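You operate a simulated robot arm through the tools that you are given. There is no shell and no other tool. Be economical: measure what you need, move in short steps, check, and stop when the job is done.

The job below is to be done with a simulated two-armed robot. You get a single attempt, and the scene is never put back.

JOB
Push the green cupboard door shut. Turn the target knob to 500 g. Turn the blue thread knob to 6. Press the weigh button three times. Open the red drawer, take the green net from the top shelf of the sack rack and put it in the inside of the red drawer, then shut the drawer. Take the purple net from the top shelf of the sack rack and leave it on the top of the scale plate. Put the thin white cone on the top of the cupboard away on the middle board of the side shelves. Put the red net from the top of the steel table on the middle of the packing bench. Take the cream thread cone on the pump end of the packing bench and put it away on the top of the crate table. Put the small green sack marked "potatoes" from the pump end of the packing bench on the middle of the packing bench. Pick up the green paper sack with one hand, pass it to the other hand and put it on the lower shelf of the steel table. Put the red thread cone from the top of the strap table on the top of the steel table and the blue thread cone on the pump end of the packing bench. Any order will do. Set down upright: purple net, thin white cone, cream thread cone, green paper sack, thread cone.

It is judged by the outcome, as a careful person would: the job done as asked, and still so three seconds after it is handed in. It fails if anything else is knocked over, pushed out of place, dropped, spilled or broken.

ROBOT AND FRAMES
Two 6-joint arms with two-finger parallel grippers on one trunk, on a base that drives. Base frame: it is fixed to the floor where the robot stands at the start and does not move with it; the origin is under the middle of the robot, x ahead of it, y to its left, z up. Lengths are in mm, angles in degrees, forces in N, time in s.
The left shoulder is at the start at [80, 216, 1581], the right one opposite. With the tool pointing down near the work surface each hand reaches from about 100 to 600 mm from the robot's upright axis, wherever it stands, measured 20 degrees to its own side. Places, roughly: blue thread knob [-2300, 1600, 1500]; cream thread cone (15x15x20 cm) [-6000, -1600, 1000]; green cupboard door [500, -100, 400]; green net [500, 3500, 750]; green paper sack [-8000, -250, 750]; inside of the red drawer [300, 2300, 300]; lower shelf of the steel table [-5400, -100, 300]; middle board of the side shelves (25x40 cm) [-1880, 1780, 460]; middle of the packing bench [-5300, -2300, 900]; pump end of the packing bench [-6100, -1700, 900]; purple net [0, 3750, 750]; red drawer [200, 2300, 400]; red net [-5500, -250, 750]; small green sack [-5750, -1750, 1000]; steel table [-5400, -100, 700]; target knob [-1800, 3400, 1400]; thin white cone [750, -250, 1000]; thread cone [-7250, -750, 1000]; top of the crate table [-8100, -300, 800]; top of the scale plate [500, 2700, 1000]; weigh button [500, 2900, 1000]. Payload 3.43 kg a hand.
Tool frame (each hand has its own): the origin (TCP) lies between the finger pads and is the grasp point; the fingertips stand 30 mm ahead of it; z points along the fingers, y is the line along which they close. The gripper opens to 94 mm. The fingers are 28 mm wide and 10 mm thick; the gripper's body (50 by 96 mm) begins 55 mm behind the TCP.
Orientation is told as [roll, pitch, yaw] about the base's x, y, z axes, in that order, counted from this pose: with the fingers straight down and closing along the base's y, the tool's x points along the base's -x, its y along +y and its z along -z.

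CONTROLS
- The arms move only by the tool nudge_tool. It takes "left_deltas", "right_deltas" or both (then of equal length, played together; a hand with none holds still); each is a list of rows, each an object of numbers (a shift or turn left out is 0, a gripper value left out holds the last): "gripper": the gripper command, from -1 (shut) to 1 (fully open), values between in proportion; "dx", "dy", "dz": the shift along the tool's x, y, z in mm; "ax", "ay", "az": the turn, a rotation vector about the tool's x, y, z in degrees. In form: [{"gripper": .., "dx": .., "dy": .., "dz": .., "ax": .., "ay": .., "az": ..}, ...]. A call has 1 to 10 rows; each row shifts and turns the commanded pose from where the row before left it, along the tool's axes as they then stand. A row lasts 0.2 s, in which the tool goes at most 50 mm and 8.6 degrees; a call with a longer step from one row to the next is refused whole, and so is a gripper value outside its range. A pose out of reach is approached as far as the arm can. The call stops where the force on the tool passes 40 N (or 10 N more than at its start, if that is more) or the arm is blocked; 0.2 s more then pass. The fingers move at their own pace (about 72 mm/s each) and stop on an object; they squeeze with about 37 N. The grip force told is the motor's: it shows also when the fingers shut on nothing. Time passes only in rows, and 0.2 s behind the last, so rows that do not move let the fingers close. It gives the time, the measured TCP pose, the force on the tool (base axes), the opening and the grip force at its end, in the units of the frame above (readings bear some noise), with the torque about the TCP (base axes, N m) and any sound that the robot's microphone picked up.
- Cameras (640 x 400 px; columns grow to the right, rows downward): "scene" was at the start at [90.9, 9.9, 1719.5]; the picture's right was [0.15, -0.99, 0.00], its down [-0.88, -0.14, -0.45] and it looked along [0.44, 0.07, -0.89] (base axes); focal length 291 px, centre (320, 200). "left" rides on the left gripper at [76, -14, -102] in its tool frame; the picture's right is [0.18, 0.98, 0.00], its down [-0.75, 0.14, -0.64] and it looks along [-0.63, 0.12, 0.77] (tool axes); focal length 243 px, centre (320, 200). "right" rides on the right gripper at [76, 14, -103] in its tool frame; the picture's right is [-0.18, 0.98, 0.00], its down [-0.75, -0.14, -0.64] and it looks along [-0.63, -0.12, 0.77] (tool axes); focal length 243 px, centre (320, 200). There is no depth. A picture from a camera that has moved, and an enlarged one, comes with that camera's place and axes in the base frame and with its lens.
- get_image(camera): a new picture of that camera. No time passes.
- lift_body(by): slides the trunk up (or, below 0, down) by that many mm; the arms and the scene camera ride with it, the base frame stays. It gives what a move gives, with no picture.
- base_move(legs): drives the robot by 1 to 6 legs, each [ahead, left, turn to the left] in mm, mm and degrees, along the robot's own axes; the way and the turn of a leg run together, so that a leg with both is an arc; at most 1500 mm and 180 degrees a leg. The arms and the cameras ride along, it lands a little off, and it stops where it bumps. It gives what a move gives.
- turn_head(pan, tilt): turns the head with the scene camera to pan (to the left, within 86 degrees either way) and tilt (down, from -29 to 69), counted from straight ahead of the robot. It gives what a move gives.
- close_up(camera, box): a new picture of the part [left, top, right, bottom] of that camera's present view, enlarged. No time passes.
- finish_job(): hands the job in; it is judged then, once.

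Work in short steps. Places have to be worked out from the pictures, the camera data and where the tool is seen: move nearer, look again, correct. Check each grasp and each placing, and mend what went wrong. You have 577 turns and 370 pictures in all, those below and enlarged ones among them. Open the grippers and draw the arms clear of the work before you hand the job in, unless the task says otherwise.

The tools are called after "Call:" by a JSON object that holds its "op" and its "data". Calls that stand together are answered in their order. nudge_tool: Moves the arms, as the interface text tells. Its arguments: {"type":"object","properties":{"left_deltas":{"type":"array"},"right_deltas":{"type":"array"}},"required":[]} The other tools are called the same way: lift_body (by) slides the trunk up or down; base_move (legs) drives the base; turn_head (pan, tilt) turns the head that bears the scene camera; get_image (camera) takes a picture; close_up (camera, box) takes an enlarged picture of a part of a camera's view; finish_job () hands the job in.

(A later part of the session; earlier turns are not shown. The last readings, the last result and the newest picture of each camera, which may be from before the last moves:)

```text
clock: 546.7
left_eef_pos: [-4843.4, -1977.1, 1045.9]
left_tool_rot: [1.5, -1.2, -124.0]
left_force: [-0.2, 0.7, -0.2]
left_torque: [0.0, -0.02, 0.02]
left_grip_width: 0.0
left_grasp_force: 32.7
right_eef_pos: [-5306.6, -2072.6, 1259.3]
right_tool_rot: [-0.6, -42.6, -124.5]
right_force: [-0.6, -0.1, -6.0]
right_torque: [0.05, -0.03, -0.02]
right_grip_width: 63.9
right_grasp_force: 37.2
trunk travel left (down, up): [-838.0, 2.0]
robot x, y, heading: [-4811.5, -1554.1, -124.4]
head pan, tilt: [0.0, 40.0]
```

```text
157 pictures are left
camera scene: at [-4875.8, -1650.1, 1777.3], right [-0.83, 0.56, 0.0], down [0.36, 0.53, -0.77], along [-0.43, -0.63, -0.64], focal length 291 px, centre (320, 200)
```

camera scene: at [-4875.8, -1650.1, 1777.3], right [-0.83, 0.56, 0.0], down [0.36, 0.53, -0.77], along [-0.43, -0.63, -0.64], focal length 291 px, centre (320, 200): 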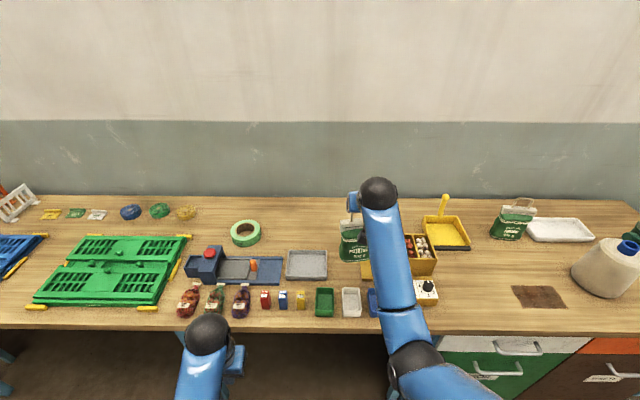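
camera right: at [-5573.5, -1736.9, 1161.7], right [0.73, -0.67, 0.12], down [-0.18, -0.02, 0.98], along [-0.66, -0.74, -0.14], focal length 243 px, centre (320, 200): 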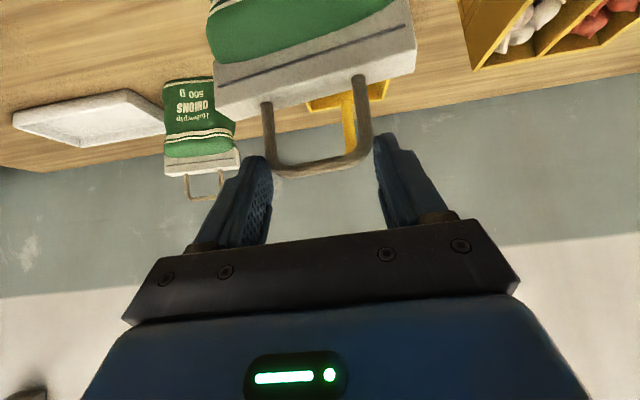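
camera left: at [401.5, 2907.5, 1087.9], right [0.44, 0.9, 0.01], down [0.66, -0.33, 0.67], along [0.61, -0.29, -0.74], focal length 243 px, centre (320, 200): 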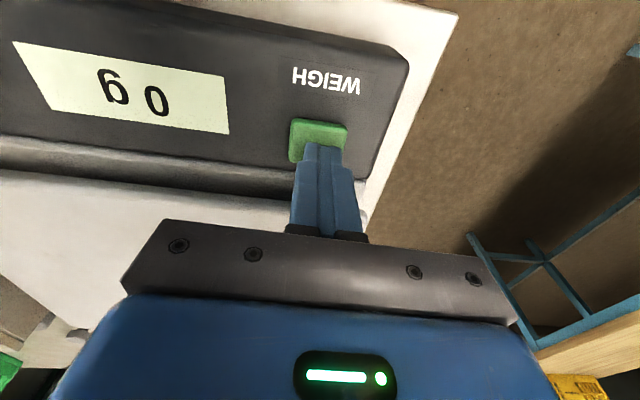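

Aligned with the free spot. I drive 135 ahead, reach 45 more, and look.

Call:
{"op": "base_move", "data": {"legs": [[135, 0, 0]]}}

Call:
{"op": "nudge_tool", "data": {"right_deltas": [{"dz": 15, "dx": -16}, {"dz": 15, "dx": -16}]}}

Call:
{"op": "get_image", "data": {"camera": "scene"}}

Call:
{"op": "get_image", "data": {"camera": "right"}}

```text
clock: 548.0
left_eef_pos: [-4917.3, -2086.5, 1048.4]
left_tool_rot: [1.6, -1.4, -124.0]
left_force: [-0.2, -0.4, -0.6]
left_torque: [-0.01, 0.02, -0.02]
left_grip_width: 0.0
left_grasp_force: 32.8
right_eef_pos: [-5379.5, -2180.6, 1263.5]
right_tool_rot: [-0.7, -42.8, -124.6]
right_force: [0.3, 0.2, -4.8]
right_torque: [0.03, -0.01, -0.01]
right_grip_width: 64.2
right_grasp_force: 36.8
trunk travel left (down, up): [-838.0, 2.0]
robot x, y, heading: [-4881.1, -1664.2, -124.4]
head pan, tilt: [0.0, 40.0]
```

```text
clock: 548.6
left_eef_pos: [-4918.9, -2089.0, 1045.9]
left_tool_rot: [1.5, -1.3, -124.0]
left_force: [0.4, -0.2, -0.3]
left_torque: [-0.03, 0.0, 0.01]
left_grip_width: 0.0
left_grasp_force: 32.8
right_eef_pos: [-5405.5, -2219.5, 1259.6]
right_tool_rot: [-0.7, -42.5, -124.5]
right_force: [0.5, -0.1, -5.2]
right_torque: [0.02, -0.04, -0.01]
right_grip_width: 64.4
right_grasp_force: 36.6
trunk travel left (down, up): [-838.0, 2.0]
robot x, y, heading: [-4887.5, -1665.1, -124.3]
head pan, tilt: [0.0, 40.0]
```

```text
156 pictures are left
camera scene: at [-4949.7, -1760.8, 1777.5], right [-0.82, 0.57, 0.0], down [0.36, 0.53, -0.77], along [-0.43, -0.63, -0.64], focal length 291 px, centre (320, 200)
```

scene: 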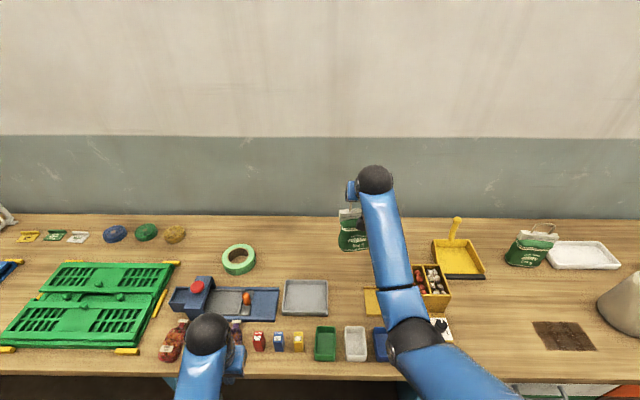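

```text
155 pictures are left
camera right: at [-5322.1, -2125.2, 1281.9], right [0.73, -0.68, 0.12], down [-0.18, -0.02, 0.98], along [-0.66, -0.74, -0.14], focal length 243 px, centre (320, 200)
```

right: 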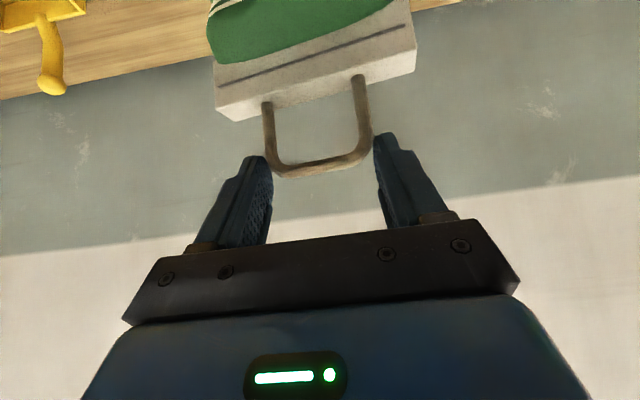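

I lower the sack to the bench.

Call:
{"op": "nudge_tool", "data": {"right_deltas": [{"dx": 24, "dz": 26}, {"dx": 24, "dz": 26}, {"dx": 20, "dz": 22}, {"dx": 14, "dz": 15}, {"dx": 10, "dz": 10}, {"dx": 5, "dz": 5}]}}

Call:
{"op": "get_image", "data": {"camera": "scene"}}

```text
clock: 550.0
left_eef_pos: [-4921.7, -2091.4, 1044.6]
left_tool_rot: [1.5, -1.1, -124.1]
left_force: [-0.3, -0.2, 0.1]
left_torque: [-0.01, 0.01, 0.02]
left_grip_width: 0.0
left_grasp_force: 33.3
right_eef_pos: [-5408.3, -2219.3, 1117.5]
right_tool_rot: [-0.7, -42.6, -124.6]
right_force: [0.9, 0.4, -4.5]
right_torque: [0.0, -0.01, 0.0]
right_grip_width: 64.4
right_grasp_force: 37.1
trunk travel left (down, up): [-838.0, 2.0]
robot x, y, heading: [-4881.1, -1667.6, -124.3]
head pan, tilt: [0.0, 40.0]
```

```text
154 pictures are left
camera scene: at [-4951.2, -1762.6, 1777.4], right [-0.82, 0.57, 0.0], down [0.36, 0.53, -0.77], along [-0.43, -0.63, -0.64], focal length 291 px, centre (320, 200)
```

scene: 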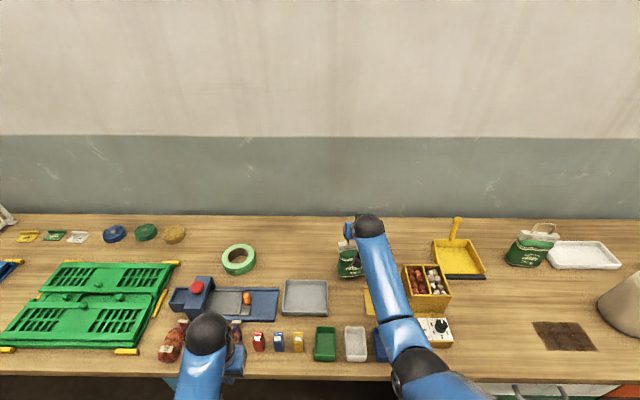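

Call:
{"op": "nudge_tool", "data": {"right_deltas": [{"dx": 5, "dz": 5}, {"dx": 4, "dz": 4}, {"dx": 3, "dz": 3}, {"dx": 3, "dz": 3}, {"dx": 2, "dz": 2}]}}

```text
clock: 551.2
left_eef_pos: [-4920.4, -2088.3, 1045.8]
left_tool_rot: [1.5, -1.4, -124.0]
left_force: [-0.7, 0.0, 0.2]
left_torque: [0.02, -0.02, -0.03]
left_grip_width: 0.0
left_grasp_force: 33.4
right_eef_pos: [-5406.3, -2218.5, 1096.8]
right_tool_rot: [-0.6, -43.0, -124.5]
right_force: [0.4, 1.4, 6.6]
right_torque: [0.5, -0.29, -0.02]
right_grip_width: 64.2
right_grasp_force: 36.3
trunk travel left (down, up): [-838.0, 2.0]
robot x, y, heading: [-4878.7, -1666.9, -124.5]
head pan, tilt: [0.0, 40.0]
```

Contact. I open and retreat backwards and up.

Call:
{"op": "nudge_tool", "data": {"right_deltas": [{"gripper": 1}, {"gripper": 1}, {}, {"dx": -4, "dz": -4}, {"dx": -14, "dz": -15}, {"dx": -14, "dz": -15}, {"dx": -14, "dz": -15}]}}

Call:
{"op": "get_image", "data": {"camera": "right"}}

```text
clock: 552.8
left_eef_pos: [-4919.8, -2088.4, 1045.2]
left_tool_rot: [1.5, -1.2, -124.0]
left_force: [0.0, 0.4, 0.4]
left_torque: [0.02, -0.01, 0.01]
left_grip_width: 0.0
left_grasp_force: 33.1
right_eef_pos: [-5407.6, -2219.4, 1161.6]
right_tool_rot: [-0.7, -42.6, -124.5]
right_force: [0.2, -0.3, 0.5]
right_torque: [0.0, -0.02, 0.0]
right_grip_width: 94.1
right_grasp_force: 0.0
trunk travel left (down, up): [-838.0, 2.0]
robot x, y, heading: [-4879.4, -1666.7, -124.5]
head pan, tilt: [0.0, 40.0]
```

```text
153 pictures are left
camera right: at [-5323.1, -2124.5, 1183.7], right [0.73, -0.67, 0.12], down [-0.18, -0.02, 0.98], along [-0.66, -0.74, -0.14], focal length 243 px, centre (320, 200)
```

right: 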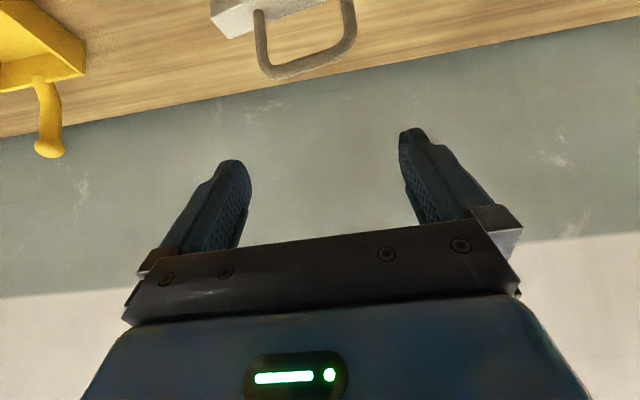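

The sack stands at the bench middle. I back away, check it, and turn toward the steel table.

Call:
{"op": "base_move", "data": {"legs": [[-450, 0, 0]]}}

Call:
{"op": "close_up", "data": {"camera": "scene", "box": [180, 120, 500, 300]}}

Call:
{"op": "base_move", "data": {"legs": [[0, 0, -60]]}}

Call:
{"op": "turn_head", "data": {"pan": -50, "tilt": 25}}

Call:
{"op": "get_image", "data": {"camera": "scene"}}

```text
clock: 555.5
left_eef_pos: [-4665.3, -1716.1, 1044.2]
left_tool_rot: [1.5, -1.1, -124.1]
left_force: [-0.6, 0.8, -0.9]
left_torque: [0.02, -0.03, -0.01]
left_grip_width: 0.0
left_grasp_force: 32.7
right_eef_pos: [-5152.5, -1847.0, 1160.4]
right_tool_rot: [-0.8, -42.6, -124.7]
right_force: [-0.1, -0.4, 0.7]
right_torque: [-0.05, -0.01, 0.03]
right_grip_width: 94.0
right_grasp_force: 0.0
trunk travel left (down, up): [-838.0, 2.0]
robot x, y, heading: [-4631.3, -1294.8, -124.4]
head pan, tilt: [0.0, 40.0]
```

```text
2.00 times, centred on (340, 210) of scene
camera zoom: at [-4696.2, -1391.4, 1777.1], right [-0.82, 0.57, 0.0], down [0.37, 0.53, -0.76], along [-0.43, -0.63, -0.64], focal length 581 px, centre (280, 180)
```

zoom: 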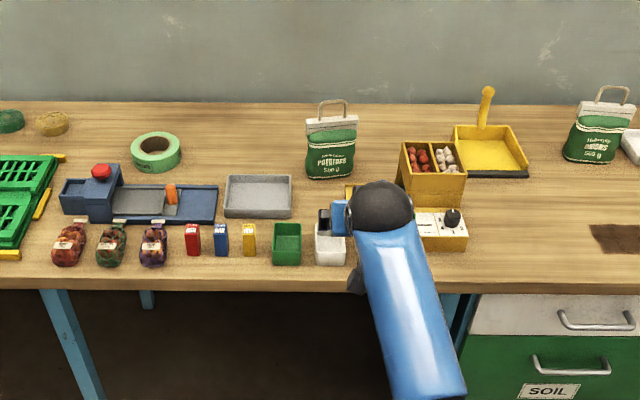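

```text
clock: 558.6
left_eef_pos: [-5013.2, -1471.0, 1045.5]
left_tool_rot: [1.5, -1.1, 175.5]
left_force: [-0.5, 0.9, -0.5]
left_torque: [-0.03, 0.0, 0.02]
left_grip_width: 0.2
left_grasp_force: 32.8
right_eef_pos: [-5365.0, -1110.4, 1161.9]
right_tool_rot: [-0.7, -42.6, 175.1]
right_force: [-0.4, 0.1, 0.4]
right_torque: [0.0, 0.0, 0.02]
right_grip_width: 94.0
right_grasp_force: 0.1
trunk travel left (down, up): [-838.0, 2.0]
robot x, y, heading: [-4626.4, -1292.8, 175.2]
head pan, tilt: [0.0, 40.0]
```

```text
clock: 559.8
left_eef_pos: [-5012.4, -1470.0, 1046.3]
left_tool_rot: [1.5, -1.2, 175.5]
left_force: [-1.3, 0.3, 0.2]
left_torque: [0.03, 0.03, -0.03]
left_grip_width: 0.1
left_grasp_force: 33.3
right_eef_pos: [-5365.3, -1111.5, 1161.2]
right_tool_rot: [-0.7, -42.6, 175.0]
right_force: [0.5, -0.3, -0.1]
right_torque: [-0.03, 0.0, 0.0]
right_grip_width: 94.0
right_grasp_force: 0.1
trunk travel left (down, up): [-838.0, 2.0]
robot x, y, heading: [-4628.1, -1292.9, 175.2]
head pan, tilt: [-50.0, 25.0]
```

```text
151 pictures are left
camera scene: at [-4712.3, -1215.5, 1800.7], right [0.82, 0.58, 0.0], down [0.24, -0.35, -0.91], along [-0.52, 0.74, -0.42], focal length 291 px, centre (320, 200)
```

scene: 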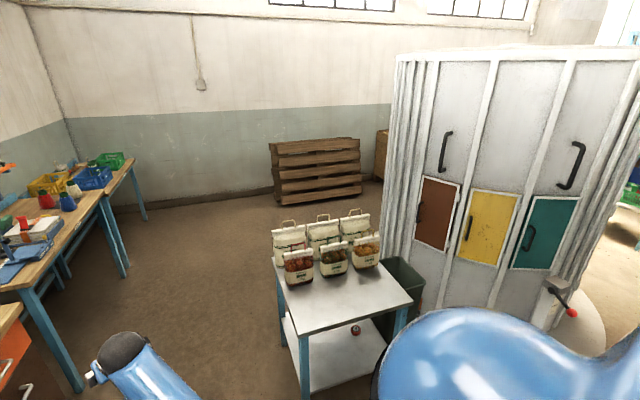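

Call:
{"op": "close_up", "data": {"camera": "scene", "box": [255, 195, 425, 345]}}

```text
2.67 times, centred on (340, 270) of scene
camera zoom: at [-4712.3, -1215.5, 1800.7], right [0.82, 0.58, 0.0], down [0.24, -0.35, -0.91], along [-0.52, 0.74, -0.42], focal length 775 px, centre (267, 13)
```

zoom: 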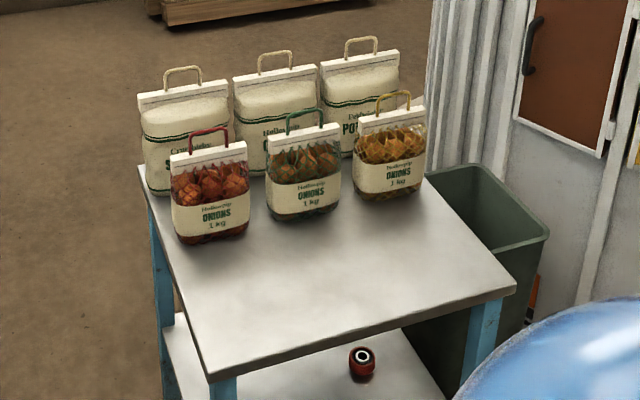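

The red net is the red-handled one at the left; its face looks toward me. I turn square to it and approach.

Call:
{"op": "base_move", "data": {"legs": [[0, 0, -30.7], [300, -199, 0]]}}

Call:
{"op": "lift_body", "data": {"by": -150}}

Call:
{"op": "turn_head", "data": {"pan": -10, "tilt": 30}}

Call:
{"op": "get_image", "data": {"camera": "scene"}}

Call:
{"op": "get_image", "data": {"camera": "right"}}

```text
clock: 563.5
left_eef_pos: [-5178.4, -920.6, 1045.6]
left_tool_rot: [1.4, -1.3, 145.6]
left_force: [-0.1, -0.1, -0.3]
left_torque: [0.02, -0.01, 0.0]
left_grip_width: 0.0
left_grasp_force: 32.9
right_eef_pos: [-5304.7, -432.6, 1163.8]
right_tool_rot: [-0.8, -42.7, 145.1]
right_force: [-0.2, 0.1, 0.4]
right_torque: [-0.01, 0.05, -0.01]
right_grip_width: 94.2
right_grasp_force: 0.0
trunk travel left (down, up): [-838.0, 2.0]
robot x, y, heading: [-4757.5, -954.8, 145.3]
head pan, tilt: [-50.0, 25.0]
```

```text
clock: 565.3
left_eef_pos: [-5179.0, -917.9, 895.7]
left_tool_rot: [1.6, -1.3, 145.6]
left_force: [0.0, 1.2, -0.2]
left_torque: [0.01, -0.01, 0.0]
left_grip_width: 0.0
left_grasp_force: 32.8
right_eef_pos: [-5306.9, -430.1, 1012.0]
right_tool_rot: [-0.6, -42.6, 145.1]
right_force: [-0.3, -0.1, 0.0]
right_torque: [0.03, -0.01, 0.01]
right_grip_width: 94.1
right_grasp_force: 0.2
trunk travel left (down, up): [-688.0, 152.0]
robot x, y, heading: [-4757.8, -951.8, 145.3]
head pan, tilt: [-50.0, 25.0]
```

```text
clock: 566.4
left_eef_pos: [-5178.3, -919.2, 897.2]
left_tool_rot: [1.5, -1.3, 145.7]
left_force: [0.0, 0.6, -0.1]
left_torque: [-0.01, 0.02, 0.0]
left_grip_width: 0.3
left_grasp_force: 33.5
right_eef_pos: [-5305.3, -431.7, 1011.5]
right_tool_rot: [-0.8, -42.7, 145.2]
right_force: [0.2, -1.0, 0.0]
right_torque: [0.02, 0.0, 0.0]
right_grip_width: 93.9
right_grasp_force: 0.0
trunk travel left (down, up): [-688.0, 152.0]
robot x, y, heading: [-4756.4, -958.1, 145.2]
head pan, tilt: [-10.0, 30.0]
```

```text
149 pictures are left
camera scene: at [-4847.8, -875.3, 1642.8], right [0.71, 0.71, 0.0], down [0.35, -0.35, -0.87], along [-0.61, 0.61, -0.5], focal length 291 px, centre (320, 200)
```

scene: 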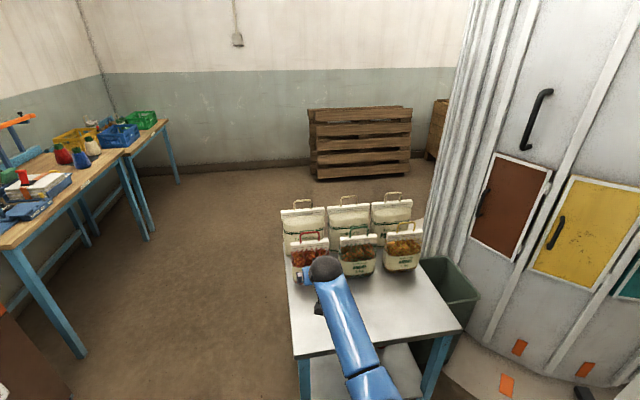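

```text
148 pictures are left
camera right: at [-5211.9, -514.8, 1033.3], right [-0.68, -0.72, 0.12], down [-0.02, 0.18, 0.98], along [-0.73, 0.67, -0.14], focal length 243 px, centre (320, 200)
```

right: 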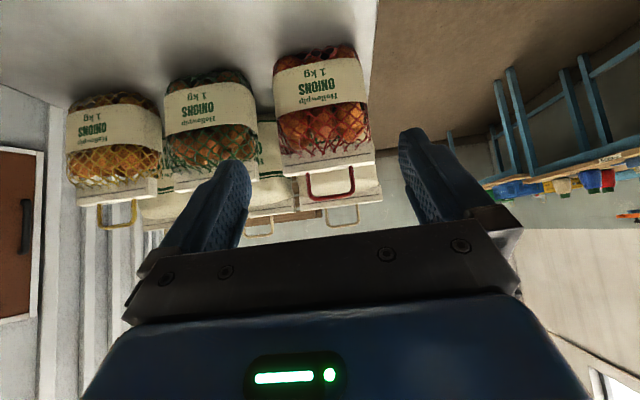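

Red handle at about [-5515,-262,973]. I shift right 20, drive 185 ahead, lower 30 and look again.

Call:
{"op": "base_move", "data": {"legs": [[180, -20, 0]]}}

Call:
{"op": "get_image", "data": {"camera": "right"}}

```text
clock: 567.9
left_eef_pos: [-5310.4, -801.0, 896.5]
left_tool_rot: [1.5, -1.3, 145.5]
left_force: [-0.2, -0.4, 0.5]
left_torque: [0.01, 0.04, 0.01]
left_grip_width: 0.0
left_grasp_force: 32.5
right_eef_pos: [-5435.6, -315.0, 1013.2]
right_tool_rot: [-0.7, -42.8, 145.0]
right_force: [0.6, 0.0, 0.9]
right_torque: [0.03, 0.03, -0.02]
right_grip_width: 94.1
right_grasp_force: 0.0
trunk travel left (down, up): [-688.0, 152.0]
robot x, y, heading: [-4891.2, -840.0, 145.1]
head pan, tilt: [-10.0, 30.0]
```

```text
147 pictures are left
camera right: at [-5341.7, -398.4, 1035.3], right [-0.68, -0.72, 0.12], down [-0.02, 0.18, 0.98], along [-0.73, 0.67, -0.13], focal length 243 px, centre (320, 200)
```

right: 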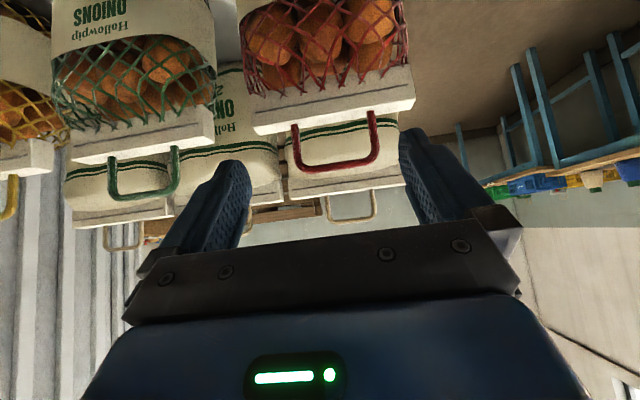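

Arch is 81 ahead, 35 below, 6 left. I move over it, then down, and check before closing.

Call:
{"op": "nudge_tool", "data": {"right_deltas": [{"dz": 17, "dx": -18, "dy": 3}, {"dz": 17, "dx": -18, "dy": 3}, {"dz": 16, "dx": -17}, {"dx": 8, "dz": 8.5}, {"dx": 8, "dz": 8.5}]}}

Call:
{"op": "get_image", "data": {"camera": "right"}}

```text
clock: 569.1
left_eef_pos: [-5311.4, -799.9, 895.7]
left_tool_rot: [1.5, -1.2, 145.5]
left_force: [1.0, 0.6, -0.1]
left_torque: [-0.01, 0.01, 0.03]
left_grip_width: 0.0
left_grasp_force: 33.6
right_eef_pos: [-5501.3, -275.3, 987.5]
right_tool_rot: [-0.7, -42.6, 145.0]
right_force: [0.5, 0.0, -0.6]
right_torque: [-0.04, -0.04, 0.02]
right_grip_width: 93.8
right_grasp_force: 0.1
trunk travel left (down, up): [-688.0, 152.0]
robot x, y, heading: [-4891.5, -838.4, 145.1]
head pan, tilt: [-10.0, 30.0]
```

```text
146 pictures are left
camera right: at [-5406.1, -360.3, 1009.4], right [-0.68, -0.72, 0.12], down [-0.02, 0.18, 0.98], along [-0.73, 0.67, -0.14], focal length 243 px, centre (320, 200)
```

right: 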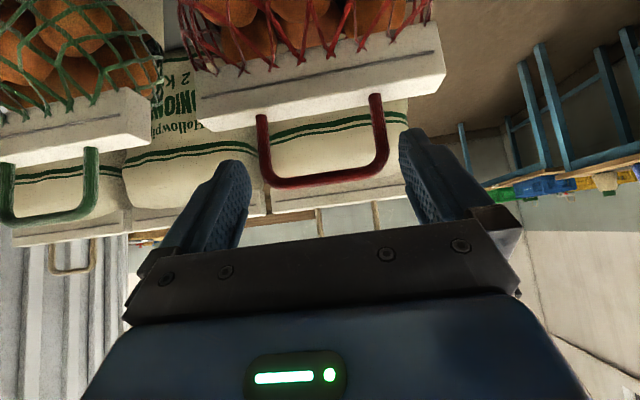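

Centred, the bar 15 mm ahead of the TCP. I close and lift a little.

Call:
{"op": "nudge_tool", "data": {"right_deltas": [{"gripper": -1}, {"gripper": -1}, {"gripper": -1}, {"dx": -5, "dz": -5}, {"dx": -10, "dz": -10}, {"dx": -14, "dz": -14}]}}

Call:
{"op": "get_image", "data": {"camera": "right"}}

Call:
{"op": "close_up", "data": {"camera": "scene", "box": [240, 150, 480, 330]}}

```text
clock: 570.5
left_eef_pos: [-5311.0, -799.8, 894.7]
left_tool_rot: [1.5, -1.1, 145.4]
left_force: [0.5, -0.3, -0.5]
left_torque: [0.05, -0.02, 0.02]
left_grip_width: 0.0
left_grasp_force: 33.0
right_eef_pos: [-5501.7, -274.2, 1025.1]
right_tool_rot: [-0.7, -42.4, 145.1]
right_force: [0.9, -1.2, -11.1]
right_torque: [-0.1, -0.17, 0.01]
right_grip_width: 79.6
right_grasp_force: 36.3
trunk travel left (down, up): [-688.0, 152.0]
robot x, y, heading: [-4885.4, -840.5, 145.0]
head pan, tilt: [-10.0, 30.0]
```

```text
145 pictures are left
camera right: at [-5408.4, -359.0, 1048.8], right [-0.68, -0.72, 0.12], down [-0.02, 0.18, 0.98], along [-0.73, 0.67, -0.14], focal length 243 px, centre (320, 200)
```

right: 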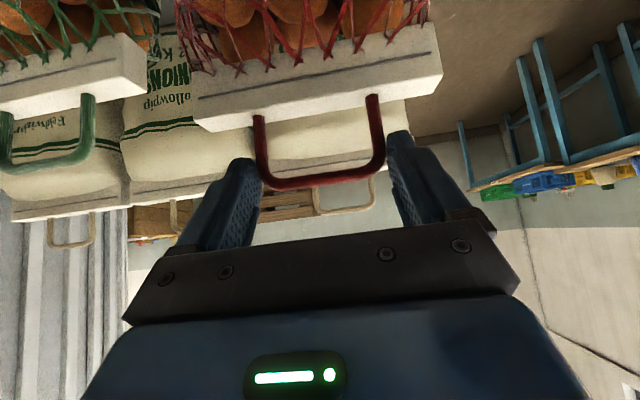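

```text
2.22 times, centred on (360, 240) of scene
camera zoom: at [-4982.0, -757.4, 1642.6], right [0.71, 0.71, 0.0], down [0.35, -0.35, -0.87], along [-0.61, 0.61, -0.5], focal length 646 px, centre (231, 111)
```

zoom: 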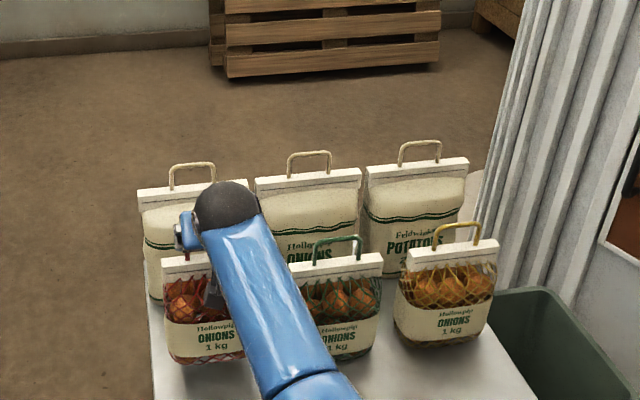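

The red net is held. I raise the trunk, back out, and carry it to the bench middle.

Call:
{"op": "lift_body", "data": {"by": 150}}

Call:
{"op": "base_move", "data": {"legs": [[-500, 0, 0]]}}

Call:
{"op": "nudge_tool", "data": {"right_deltas": [{"dx": -20, "dz": -22}, {"dx": -20, "dz": -22}, {"dx": -20, "dz": -22}]}}

Call:
{"op": "base_move", "data": {"legs": [[0, 0, 90]]}}

Call:
{"op": "turn_head", "data": {"pan": 0, "tilt": 35}}

Call:
{"op": "get_image", "data": {"camera": "scene"}}

```text
clock: 572.2
left_eef_pos: [-5313.7, -798.6, 1044.5]
left_tool_rot: [1.5, -1.2, 145.5]
left_force: [-0.5, -0.7, -0.5]
left_torque: [0.01, -0.03, 0.02]
left_grip_width: 0.0
left_grasp_force: 32.5
right_eef_pos: [-5502.7, -273.5, 1175.8]
right_tool_rot: [-0.6, -42.5, 145.0]
right_force: [0.3, -0.4, -11.0]
right_torque: [-0.09, -0.08, 0.01]
right_grip_width: 79.5
right_grasp_force: 37.0
trunk travel left (down, up): [-838.0, 2.0]
robot x, y, heading: [-4886.7, -837.6, 144.9]
head pan, tilt: [-10.0, 30.0]
```

```text
clock: 575.1
left_eef_pos: [-4905.6, -1083.1, 1044.7]
left_tool_rot: [1.5, -1.1, 145.5]
left_force: [-0.6, -0.7, 0.3]
left_torque: [0.0, 0.02, -0.01]
left_grip_width: 0.0
left_grasp_force: 33.3
right_eef_pos: [-5097.0, -558.3, 1174.3]
right_tool_rot: [-0.6, -42.3, 145.0]
right_force: [0.0, 0.3, -9.9]
right_torque: [-0.1, -0.07, -0.01]
right_grip_width: 79.6
right_grasp_force: 37.2
trunk travel left (down, up): [-838.0, 2.0]
robot x, y, heading: [-4487.2, -1125.3, 144.8]
head pan, tilt: [-10.0, 30.0]
```

```text
clock: 576.0
left_eef_pos: [-4904.3, -1085.1, 1046.1]
left_tool_rot: [1.4, -1.1, 145.4]
left_force: [-0.3, 0.7, -0.5]
left_torque: [0.02, -0.02, 0.01]
left_grip_width: 0.0
left_grasp_force: 32.9
right_eef_pos: [-5095.4, -560.6, 1263.6]
right_tool_rot: [-0.7, -42.4, 145.1]
right_force: [1.4, -0.1, -11.0]
right_torque: [-0.09, -0.16, 0.01]
right_grip_width: 79.6
right_grasp_force: 37.5
trunk travel left (down, up): [-838.0, 2.0]
robot x, y, heading: [-4482.4, -1123.7, 145.2]
head pan, tilt: [-10.0, 30.0]
```

```text
clock: 580.2
left_eef_pos: [-4518.9, -1548.0, 1045.5]
left_tool_rot: [1.5, -1.1, -124.1]
left_force: [0.2, -0.4, 0.5]
left_torque: [0.02, -0.01, 0.0]
left_grip_width: 0.1
left_grasp_force: 33.0
right_eef_pos: [-5043.2, -1742.1, 1265.0]
right_tool_rot: [-0.6, -42.5, -124.6]
right_force: [-0.2, -0.5, -9.7]
right_torque: [0.13, -0.07, 0.01]
right_grip_width: 79.6
right_grasp_force: 37.1
trunk travel left (down, up): [-838.0, 2.0]
robot x, y, heading: [-4482.8, -1126.4, -124.6]
head pan, tilt: [-10.0, 30.0]
```

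```text
clock: 580.9
left_eef_pos: [-4518.5, -1547.3, 1046.3]
left_tool_rot: [1.5, -1.0, -124.0]
left_force: [0.6, -0.2, -0.1]
left_torque: [0.02, 0.0, -0.01]
left_grip_width: 0.0
left_grasp_force: 33.0
right_eef_pos: [-5042.3, -1742.1, 1262.5]
right_tool_rot: [-0.6, -42.4, -124.5]
right_force: [-0.2, 0.3, -10.1]
right_torque: [0.11, -0.08, 0.02]
right_grip_width: 79.8
right_grasp_force: 37.4
trunk travel left (down, up): [-838.0, 2.0]
robot x, y, heading: [-4483.3, -1124.6, -124.7]
head pan, tilt: [0.0, 35.0]
```

```text
143 pictures are left
camera scene: at [-4552.6, -1224.1, 1784.8], right [-0.82, 0.57, 0.0], down [0.33, 0.47, -0.82], along [-0.46, -0.67, -0.57], focal length 291 px, centre (320, 200)
```

scene: 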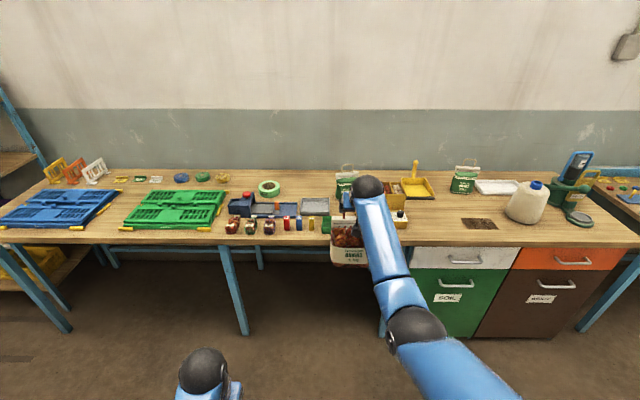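

I move left 192 and ahead 540.

Call:
{"op": "base_move", "data": {"legs": [[0, 192, 0], [530, 0, 0]]}}

Call:
{"op": "get_image", "data": {"camera": "scene"}}

```text
clock: 585.2
left_eef_pos: [-4669.6, -2094.2, 1046.6]
left_tool_rot: [1.5, -1.2, -124.5]
left_force: [-0.1, 0.3, 0.1]
left_torque: [0.05, 0.0, 0.0]
left_grip_width: 0.0
left_grasp_force: 32.8
right_eef_pos: [-5194.0, -2285.1, 1265.0]
right_tool_rot: [-0.7, -42.5, -124.9]
right_force: [0.3, 0.8, -10.0]
right_torque: [0.14, -0.1, 0.0]
right_grip_width: 79.5
right_grasp_force: 37.1
trunk travel left (down, up): [-838.0, 2.0]
robot x, y, heading: [-4630.4, -1673.3, -124.9]
head pan, tilt: [0.0, 35.0]
```

```text
142 pictures are left
camera scene: at [-4699.8, -1770.2, 1785.1], right [-0.82, 0.57, 0.0], down [0.33, 0.47, -0.82], along [-0.47, -0.67, -0.57], focal length 291 px, centre (320, 200)
```

scene: 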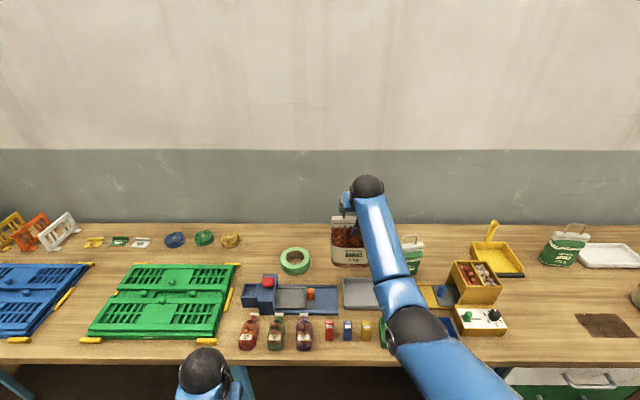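

Call:
{"op": "base_move", "data": {"legs": [[95, 0, 0]]}}

Call:
{"op": "nudge_tool", "data": {"right_deltas": [{"dx": 20, "dz": 22}, {"dx": 20, "dz": 22}, {"dx": 14, "dz": 15}, {"dx": 10, "dz": 11}]}}

Call:
{"op": "close_up", "data": {"camera": "scene", "box": [220, 170, 500, 350]}}

```text
clock: 586.3
left_eef_pos: [-4718.1, -2164.3, 1047.7]
left_tool_rot: [1.5, -1.7, -124.4]
left_force: [0.3, 0.0, 0.6]
left_torque: [-0.05, 0.04, 0.0]
left_grip_width: 0.0
left_grasp_force: 33.2
right_eef_pos: [-5241.1, -2354.9, 1272.6]
right_tool_rot: [-0.7, -43.0, -124.9]
right_force: [0.7, 2.6, -8.4]
right_torque: [0.22, -0.21, -0.03]
right_grip_width: 79.6
right_grasp_force: 37.5
trunk travel left (down, up): [-838.0, 2.0]
robot x, y, heading: [-4682.9, -1750.4, -124.8]
head pan, tilt: [0.0, 35.0]
```

```text
clock: 587.3
left_eef_pos: [-4726.8, -2174.9, 1044.5]
left_tool_rot: [1.5, -0.8, -124.3]
left_force: [0.3, -0.1, -0.2]
left_torque: [0.0, 0.0, 0.0]
left_grip_width: 0.1
left_grasp_force: 32.3
right_eef_pos: [-5251.6, -2366.6, 1166.0]
right_tool_rot: [-0.7, -42.2, -124.9]
right_force: [0.6, -0.6, -10.5]
right_torque: [0.15, -0.12, -0.01]
right_grip_width: 79.7
right_grasp_force: 37.1
trunk travel left (down, up): [-838.0, 2.0]
robot x, y, heading: [-4685.3, -1749.9, -124.6]
head pan, tilt: [0.0, 35.0]
```

```text
2.22 times, centred on (360, 260) of scene
camera zoom: at [-4758.1, -1853.9, 1784.4], right [-0.82, 0.57, 0.0], down [0.33, 0.47, -0.82], along [-0.47, -0.67, -0.58], focal length 646 px, centre (231, 67)
```

zoom: 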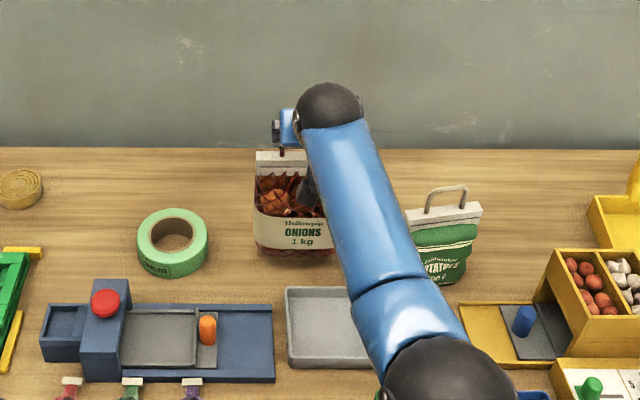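

Call:
{"op": "nudge_tool", "data": {"right_deltas": [{"dx": 7, "dz": 7}, {"dx": 4, "dz": 4}, {"dx": 3, "dz": 3}, {"dx": 3, "dz": 3}, {"dx": 3, "dz": 3}, {"dx": 2, "dz": 2}]}}

```text
clock: 588.7
left_eef_pos: [-4724.7, -2173.5, 1045.0]
left_tool_rot: [1.5, -1.1, -124.4]
left_force: [0.0, 0.2, 0.3]
left_torque: [0.0, 0.01, 0.02]
left_grip_width: 0.0
left_grasp_force: 32.9
right_eef_pos: [-5247.1, -2364.8, 1137.3]
right_tool_rot: [-0.8, -42.3, -125.0]
right_force: [0.4, 0.5, -8.9]
right_torque: [0.17, -0.08, -0.02]
right_grip_width: 79.5
right_grasp_force: 36.8
trunk travel left (down, up): [-838.0, 2.0]
robot x, y, heading: [-4683.7, -1751.9, -125.1]
head pan, tilt: [0.0, 35.0]
```

Call:
{"op": "nudge_tool", "data": {"right_deltas": [{"dx": 3, "dz": 3}, {"dx": 3, "dz": 3}, {"dx": 2, "dz": 2}, {"dx": 2, "dz": 2}, {"dx": 2, "dz": 2}]}}

```text
clock: 589.9
left_eef_pos: [-4722.0, -2171.4, 1047.0]
left_tool_rot: [1.6, -1.1, -124.4]
left_force: [0.1, -0.8, 0.0]
left_torque: [0.02, 0.02, -0.02]
left_grip_width: 0.0
left_grasp_force: 32.8
right_eef_pos: [-5246.6, -2361.8, 1127.2]
right_tool_rot: [-0.6, -42.9, -124.9]
right_force: [-0.2, 0.6, 11.0]
right_torque: [0.37, -0.52, 0.03]
right_grip_width: 79.6
right_grasp_force: 37.1
trunk travel left (down, up): [-838.0, 2.0]
robot x, y, heading: [-4684.3, -1749.5, -124.7]
head pan, tilt: [0.0, 35.0]
```

Contact. I ease up, open, and rise off.

Call:
{"op": "nudge_tool", "data": {"right_deltas": [{"dx": -2, "dz": -2}, {"gripper": 1}, {"gripper": 1}, {}, {"dx": -8, "dz": -8}, {"dx": -14, "dz": -15}, {"dx": -14, "dz": -15}, {"dx": -14, "dz": -15}]}}

Call:
{"op": "base_move", "data": {"legs": [[-450, 0, 0]]}}

Call:
{"op": "get_image", "data": {"camera": "scene"}}

```text
clock: 591.7
left_eef_pos: [-4724.3, -2172.8, 1045.1]
left_tool_rot: [1.6, -1.1, -124.4]
left_force: [0.7, 0.8, -0.1]
left_torque: [-0.04, 0.02, 0.0]
left_grip_width: 0.1
left_grasp_force: 33.3
right_eef_pos: [-5247.1, -2363.8, 1196.2]
right_tool_rot: [-0.6, -42.6, -124.8]
right_force: [0.5, -0.2, 0.6]
right_torque: [0.01, 0.01, -0.01]
right_grip_width: 93.8
right_grasp_force: 0.1
trunk travel left (down, up): [-838.0, 2.0]
robot x, y, heading: [-4685.2, -1750.7, -124.6]
head pan, tilt: [0.0, 35.0]
```

```text
clock: 594.4
left_eef_pos: [-4470.9, -1810.3, 1044.0]
left_tool_rot: [1.5, -1.0, -124.3]
left_force: [0.4, -0.2, 0.4]
left_torque: [0.03, -0.01, 0.02]
left_grip_width: 0.0
left_grasp_force: 33.1
right_eef_pos: [-4994.2, -2003.0, 1195.4]
right_tool_rot: [-0.8, -42.3, -124.7]
right_force: [1.2, 0.3, 0.0]
right_torque: [0.02, -0.02, -0.02]
right_grip_width: 94.1
right_grasp_force: 0.1
trunk travel left (down, up): [-838.0, 2.0]
robot x, y, heading: [-4432.3, -1383.1, -124.9]
head pan, tilt: [0.0, 35.0]
```

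```text
140 pictures are left
camera scene: at [-4502.8, -1487.2, 1784.6], right [-0.82, 0.57, 0.0], down [0.33, 0.47, -0.82], along [-0.47, -0.67, -0.58], focal length 291 px, centre (320, 200)
```

scene: 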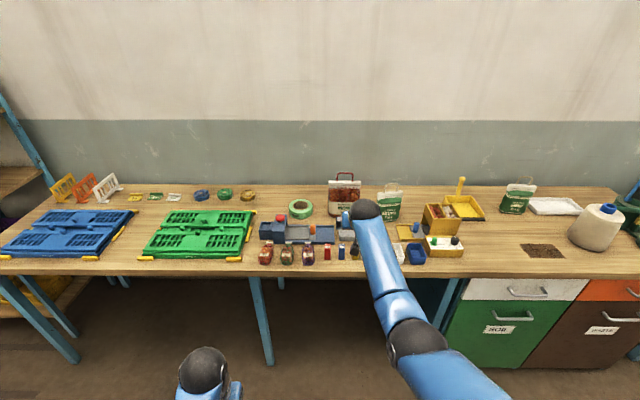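

Both items stand at the bench middle. Next the cream cone: blue core top at about [-5988,-1585,1104]. I drive along and set the right hand 20° off vertical.

Call:
{"op": "base_move", "data": {"legs": [[0, -1040, 0], [200, 0, 0]]}}

Call:
{"op": "nudge_tool", "data": {"right_deltas": [{"ay": 7.5, "dz": -20}, {"ay": 7.5, "dz": -20}, {"ay": 7.5, "dz": -10}, {"dx": 20}, {"dx": 20}]}}

Call:
{"op": "get_image", "data": {"camera": "right"}}

Call:
{"op": "get_image", "data": {"camera": "scene"}}

```text
clock: 599.6
left_eef_pos: [-5319.0, -1240.8, 1047.0]
left_tool_rot: [1.6, -1.1, -126.4]
left_force: [-0.1, -0.6, 0.1]
left_torque: [0.03, -0.02, -0.05]
left_grip_width: 0.1
left_grasp_force: 33.3
right_eef_pos: [-5848.9, -1413.6, 1198.0]
right_tool_rot: [-0.5, -42.6, -126.9]
right_force: [-0.3, 0.1, -0.6]
right_torque: [-0.05, 0.0, 0.01]
right_grip_width: 94.0
right_grasp_force: 0.1
trunk travel left (down, up): [-838.0, 2.0]
robot x, y, heading: [-5264.7, -822.1, -126.8]
head pan, tilt: [0.0, 35.0]
stopped in leg 1: the robot was blocked; the commanded pose is now the measured one
```

```text
clock: 600.8
left_eef_pos: [-5317.9, -1240.6, 1046.3]
left_tool_rot: [1.5, -1.1, -126.4]
left_force: [-0.3, 0.1, 0.0]
left_torque: [-0.02, -0.01, 0.0]
left_grip_width: 0.0
left_grasp_force: 33.3
right_eef_pos: [-5807.5, -1359.3, 1225.6]
right_tool_rot: [-0.5, -20.0, -127.2]
right_force: [0.6, -0.4, -0.1]
right_torque: [-0.02, 0.03, -0.01]
right_grip_width: 94.0
right_grasp_force: 0.1
trunk travel left (down, up): [-838.0, 2.0]
robot x, y, heading: [-5265.8, -820.3, -126.7]
head pan, tilt: [0.0, 35.0]
```

```text
139 pictures are left
camera right: at [-5731.0, -1283.8, 1294.7], right [0.68, -0.73, 0.06], down [-0.4, -0.31, 0.86], along [-0.62, -0.61, -0.5], focal length 243 px, centre (320, 200)
```

right: 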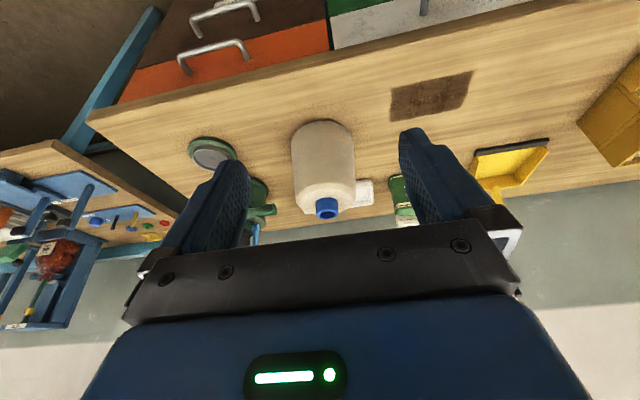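

```text
138 pictures are left
camera scene: at [-5336.9, -914.2, 1785.2], right [-0.8, 0.6, 0.0], down [0.34, 0.46, -0.82], along [-0.49, -0.66, -0.57], focal length 291 px, centre (320, 200)
```

scene: 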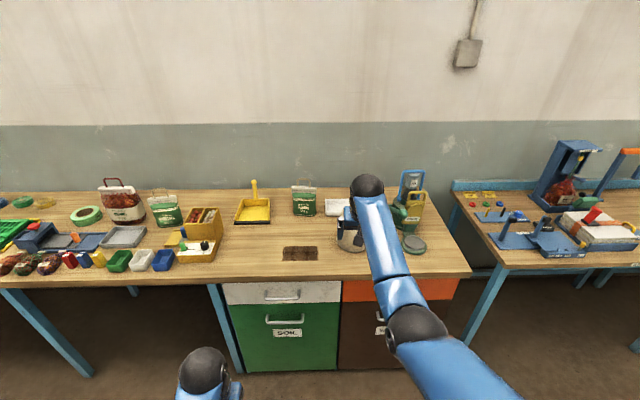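

I bumped something on the right — the steel table's corner, I think. I look at it.

Call:
{"op": "turn_head", "data": {"pan": -86, "tilt": 40}}

Call:
{"op": "get_image", "data": {"camera": "scene"}}

```text
clock: 602.4
left_eef_pos: [-5318.7, -1241.9, 1045.7]
left_tool_rot: [1.4, -1.1, -126.4]
left_force: [-0.3, 0.1, -0.4]
left_torque: [-0.01, -0.01, 0.01]
left_grip_width: 0.2
left_grasp_force: 32.6
right_eef_pos: [-5808.4, -1362.7, 1225.8]
right_tool_rot: [-0.4, -20.0, -127.1]
right_force: [0.3, -0.3, -0.5]
right_torque: [0.0, 0.02, -0.03]
right_grip_width: 93.9
right_grasp_force: 0.1
trunk travel left (down, up): [-838.0, 2.0]
robot x, y, heading: [-5265.7, -821.2, -126.8]
head pan, tilt: [-85.9, 40.0]
```

```text
137 pictures are left
camera scene: at [-5356.5, -800.5, 1777.4], right [0.54, 0.84, 0.0], down [0.54, -0.35, -0.77], along [-0.64, 0.41, -0.64], focal length 291 px, centre (320, 200)
```

scene: 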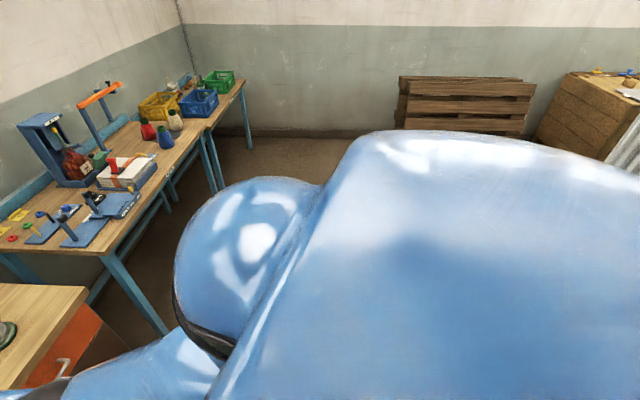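

I move off and ahead, then check the steel table from there.

Call:
{"op": "base_move", "data": {"legs": [[0, 40, 0], [230, 0, 0]]}}

Call:
{"op": "base_move", "data": {"legs": [[0, 0, -70]]}}

Call:
{"op": "turn_head", "data": {"pan": -60, "tilt": 35}}

Call:
{"op": "get_image", "data": {"camera": "scene"}}

```text
clock: 604.5
left_eef_pos: [-5416.1, -1441.5, 1046.4]
left_tool_rot: [1.6, -1.4, -126.3]
left_force: [0.1, -0.2, 0.6]
left_torque: [-0.04, 0.03, -0.01]
left_grip_width: 0.1
left_grasp_force: 33.2
right_eef_pos: [-5905.6, -1562.0, 1229.1]
right_tool_rot: [-0.4, -20.2, -127.1]
right_force: [1.0, -0.6, -0.9]
right_torque: [-0.01, 0.06, 0.02]
right_grip_width: 93.9
right_grasp_force: 0.1
trunk travel left (down, up): [-838.0, 2.0]
robot x, y, heading: [-5367.4, -1027.4, -126.8]
head pan, tilt: [-85.9, 40.0]
```

```text
clock: 608.0
left_eef_pos: [-5779.9, -1120.0, 1045.2]
left_tool_rot: [1.4, -1.1, 163.7]
left_force: [-0.1, 0.2, 0.9]
left_torque: [0.03, 0.01, -0.02]
left_grip_width: 0.0
left_grasp_force: 33.3
right_eef_pos: [-6060.0, -702.5, 1225.4]
right_tool_rot: [-0.5, -19.9, 163.0]
right_force: [-1.2, 0.8, -0.3]
right_torque: [-0.03, 0.01, 0.0]
right_grip_width: 94.0
right_grasp_force: 0.0
trunk travel left (down, up): [-838.0, 2.0]
robot x, y, heading: [-5367.2, -1026.1, 163.4]
head pan, tilt: [-85.9, 40.0]
```

```text
clock: 608.9
left_eef_pos: [-5780.3, -1120.0, 1044.4]
left_tool_rot: [1.5, -1.1, 163.7]
left_force: [0.0, 0.3, 0.3]
left_torque: [0.03, 0.0, -0.03]
left_grip_width: 0.0
left_grasp_force: 33.3
right_eef_pos: [-6060.5, -701.4, 1226.6]
right_tool_rot: [-0.5, -20.1, 163.0]
right_force: [0.5, -0.5, 0.4]
right_torque: [0.02, 0.03, 0.01]
right_grip_width: 93.8
right_grasp_force: 0.0
trunk travel left (down, up): [-838.0, 2.0]
robot x, y, heading: [-5370.5, -1026.2, 163.2]
head pan, tilt: [-60.0, 35.0]
```

```text
136 pictures are left
camera scene: at [-5417.4, -930.5, 1785.0], right [0.97, 0.23, 0.0], down [0.13, -0.56, -0.82], along [-0.19, 0.8, -0.57], focal length 291 px, centre (320, 200)
```

scene: 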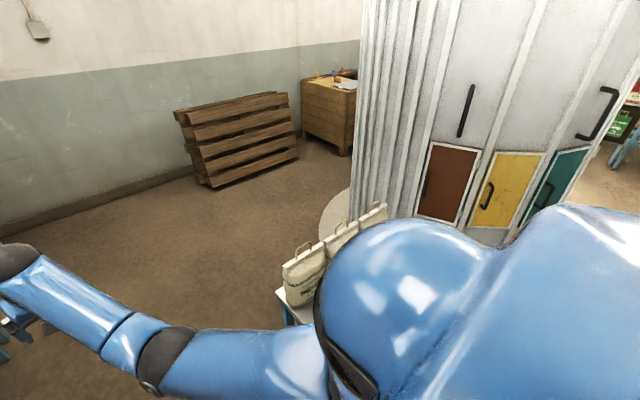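

The bags on the steel table still stand. I turn back to the cream cone and line up above it.

Call:
{"op": "base_move", "data": {"legs": [[0, 0, 70], [0, -50, 0]]}}

Call:
{"op": "nudge_tool", "data": {"right_deltas": [{"dz": 28, "dx": 10}, {"dz": 28, "dx": 10}]}}

Call:
{"op": "get_image", "data": {"camera": "right"}}

```text
clock: 612.9
left_eef_pos: [-5452.2, -1420.5, 1042.6]
left_tool_rot: [1.1, -1.1, -126.3]
left_force: [0.2, 0.9, -0.1]
left_torque: [0.07, 0.05, 0.0]
left_grip_width: 0.0
left_grasp_force: 32.6
right_eef_pos: [-5939.7, -1542.6, 1225.7]
right_tool_rot: [-1.2, -20.1, -126.8]
right_force: [0.1, -0.9, 0.6]
right_torque: [0.05, 0.05, -0.02]
right_grip_width: 94.0
right_grasp_force: 0.0
trunk travel left (down, up): [-838.0, 2.0]
robot x, y, heading: [-5409.5, -995.8, -126.8]
head pan, tilt: [-60.0, 35.0]
```

```text
clock: 613.5
left_eef_pos: [-5458.7, -1417.1, 1045.8]
left_tool_rot: [1.5, -1.1, -126.4]
left_force: [0.3, -0.2, -0.9]
left_torque: [0.02, 0.01, 0.0]
left_grip_width: 0.0
left_grasp_force: 33.2
right_eef_pos: [-5946.8, -1536.2, 1165.8]
right_tool_rot: [-0.6, -19.9, -127.0]
right_force: [0.2, -0.4, -0.4]
right_torque: [0.04, 0.03, -0.01]
right_grip_width: 94.0
right_grasp_force: 0.1
trunk travel left (down, up): [-838.0, 2.0]
robot x, y, heading: [-5402.6, -997.1, -126.8]
head pan, tilt: [-60.0, 35.0]
```

```text
135 pictures are left
camera right: at [-5871.4, -1461.0, 1233.7], right [0.68, -0.73, 0.05], down [-0.4, -0.31, 0.86], along [-0.61, -0.61, -0.5], focal length 243 px, centre (320, 200)
```

right: 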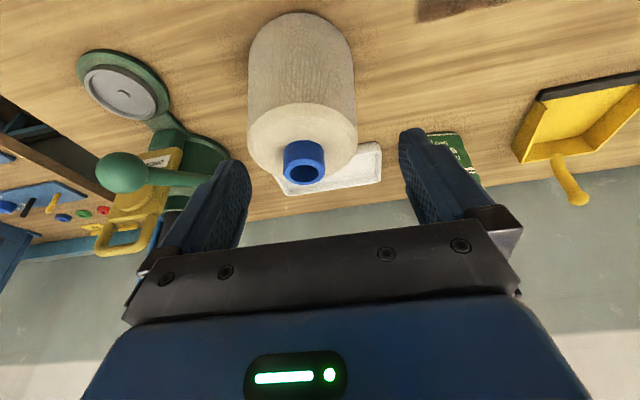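

I go 59 forward, 13 right, above the core, and check.

Call:
{"op": "nudge_tool", "data": {"right_deltas": [{"dx": -28, "dz": 10, "dy": -7}, {"dx": -27, "dz": 10, "dy": -6}, {"dz": 19, "dx": 7}]}}

Call:
{"op": "get_image", "data": {"camera": "right"}}

```text
clock: 614.3
left_eef_pos: [-5456.1, -1415.4, 1045.1]
left_tool_rot: [1.4, -1.1, -126.2]
left_force: [0.1, 0.9, 1.2]
left_torque: [0.02, 0.01, 0.02]
left_grip_width: 0.0
left_grasp_force: 33.0
right_eef_pos: [-5987.7, -1569.1, 1148.3]
right_tool_rot: [-0.6, -20.1, -127.0]
right_force: [1.0, 0.1, 0.6]
right_torque: [-0.03, 0.01, 0.0]
right_grip_width: 93.7
right_grasp_force: 0.1
right hand out of reach, approached as far as the arm can: row 2
trunk travel left (down, up): [-838.0, 2.0]
robot x, y, heading: [-5409.4, -996.6, -126.7]
head pan, tilt: [-60.0, 35.0]
```

```text
134 pictures are left
camera right: at [-5911.4, -1492.9, 1215.9], right [0.68, -0.73, 0.05], down [-0.4, -0.31, 0.86], along [-0.61, -0.61, -0.5], focal length 243 px, centre (320, 200)
```

right: 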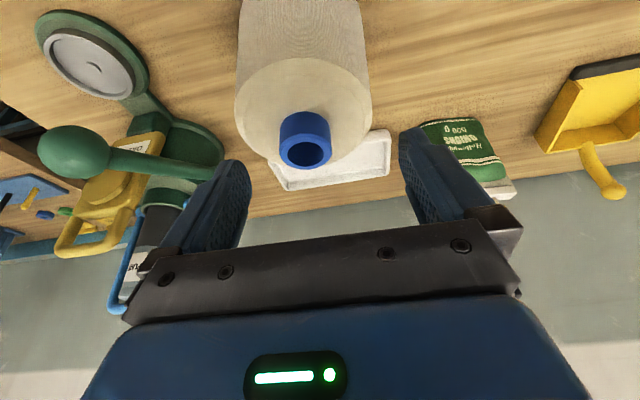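

Core top is 46 mm along the tool axis, 11 mm to the right. I correct and slide down along the tool axis 38 mm.

Call:
{"op": "nudge_tool", "data": {"right_deltas": [{"dy": -11, "dx": -3}, {"dz": 13}, {"dz": 13}, {"dz": 12}]}}

Call:
{"op": "get_image", "data": {"camera": "right"}}

```text
clock: 615.3
left_eef_pos: [-5458.3, -1415.7, 1045.3]
left_tool_rot: [1.5, -1.1, -126.3]
left_force: [-0.5, 0.7, -0.5]
left_torque: [0.05, -0.01, 0.02]
left_grip_width: 0.0
left_grasp_force: 33.0
right_eef_pos: [-5997.2, -1556.9, 1128.4]
right_tool_rot: [-0.4, -20.0, -127.0]
right_force: [0.4, -0.1, 0.0]
right_torque: [-0.03, 0.0, 0.01]
right_grip_width: 94.0
right_grasp_force: 0.0
right hand out of reach, approached as far as the arm can: row 1, 2, 3, 4
trunk travel left (down, up): [-838.0, 2.0]
robot x, y, heading: [-5404.9, -992.5, -126.8]
head pan, tilt: [-60.0, 35.0]
```

```text
133 pictures are left
camera right: at [-5920.5, -1480.6, 1197.7], right [0.68, -0.73, 0.06], down [-0.4, -0.31, 0.86], along [-0.61, -0.61, -0.5], focal length 243 px, centre (320, 200)
```

right: 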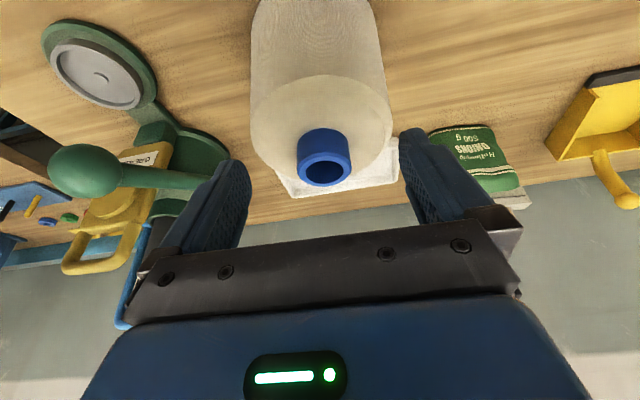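

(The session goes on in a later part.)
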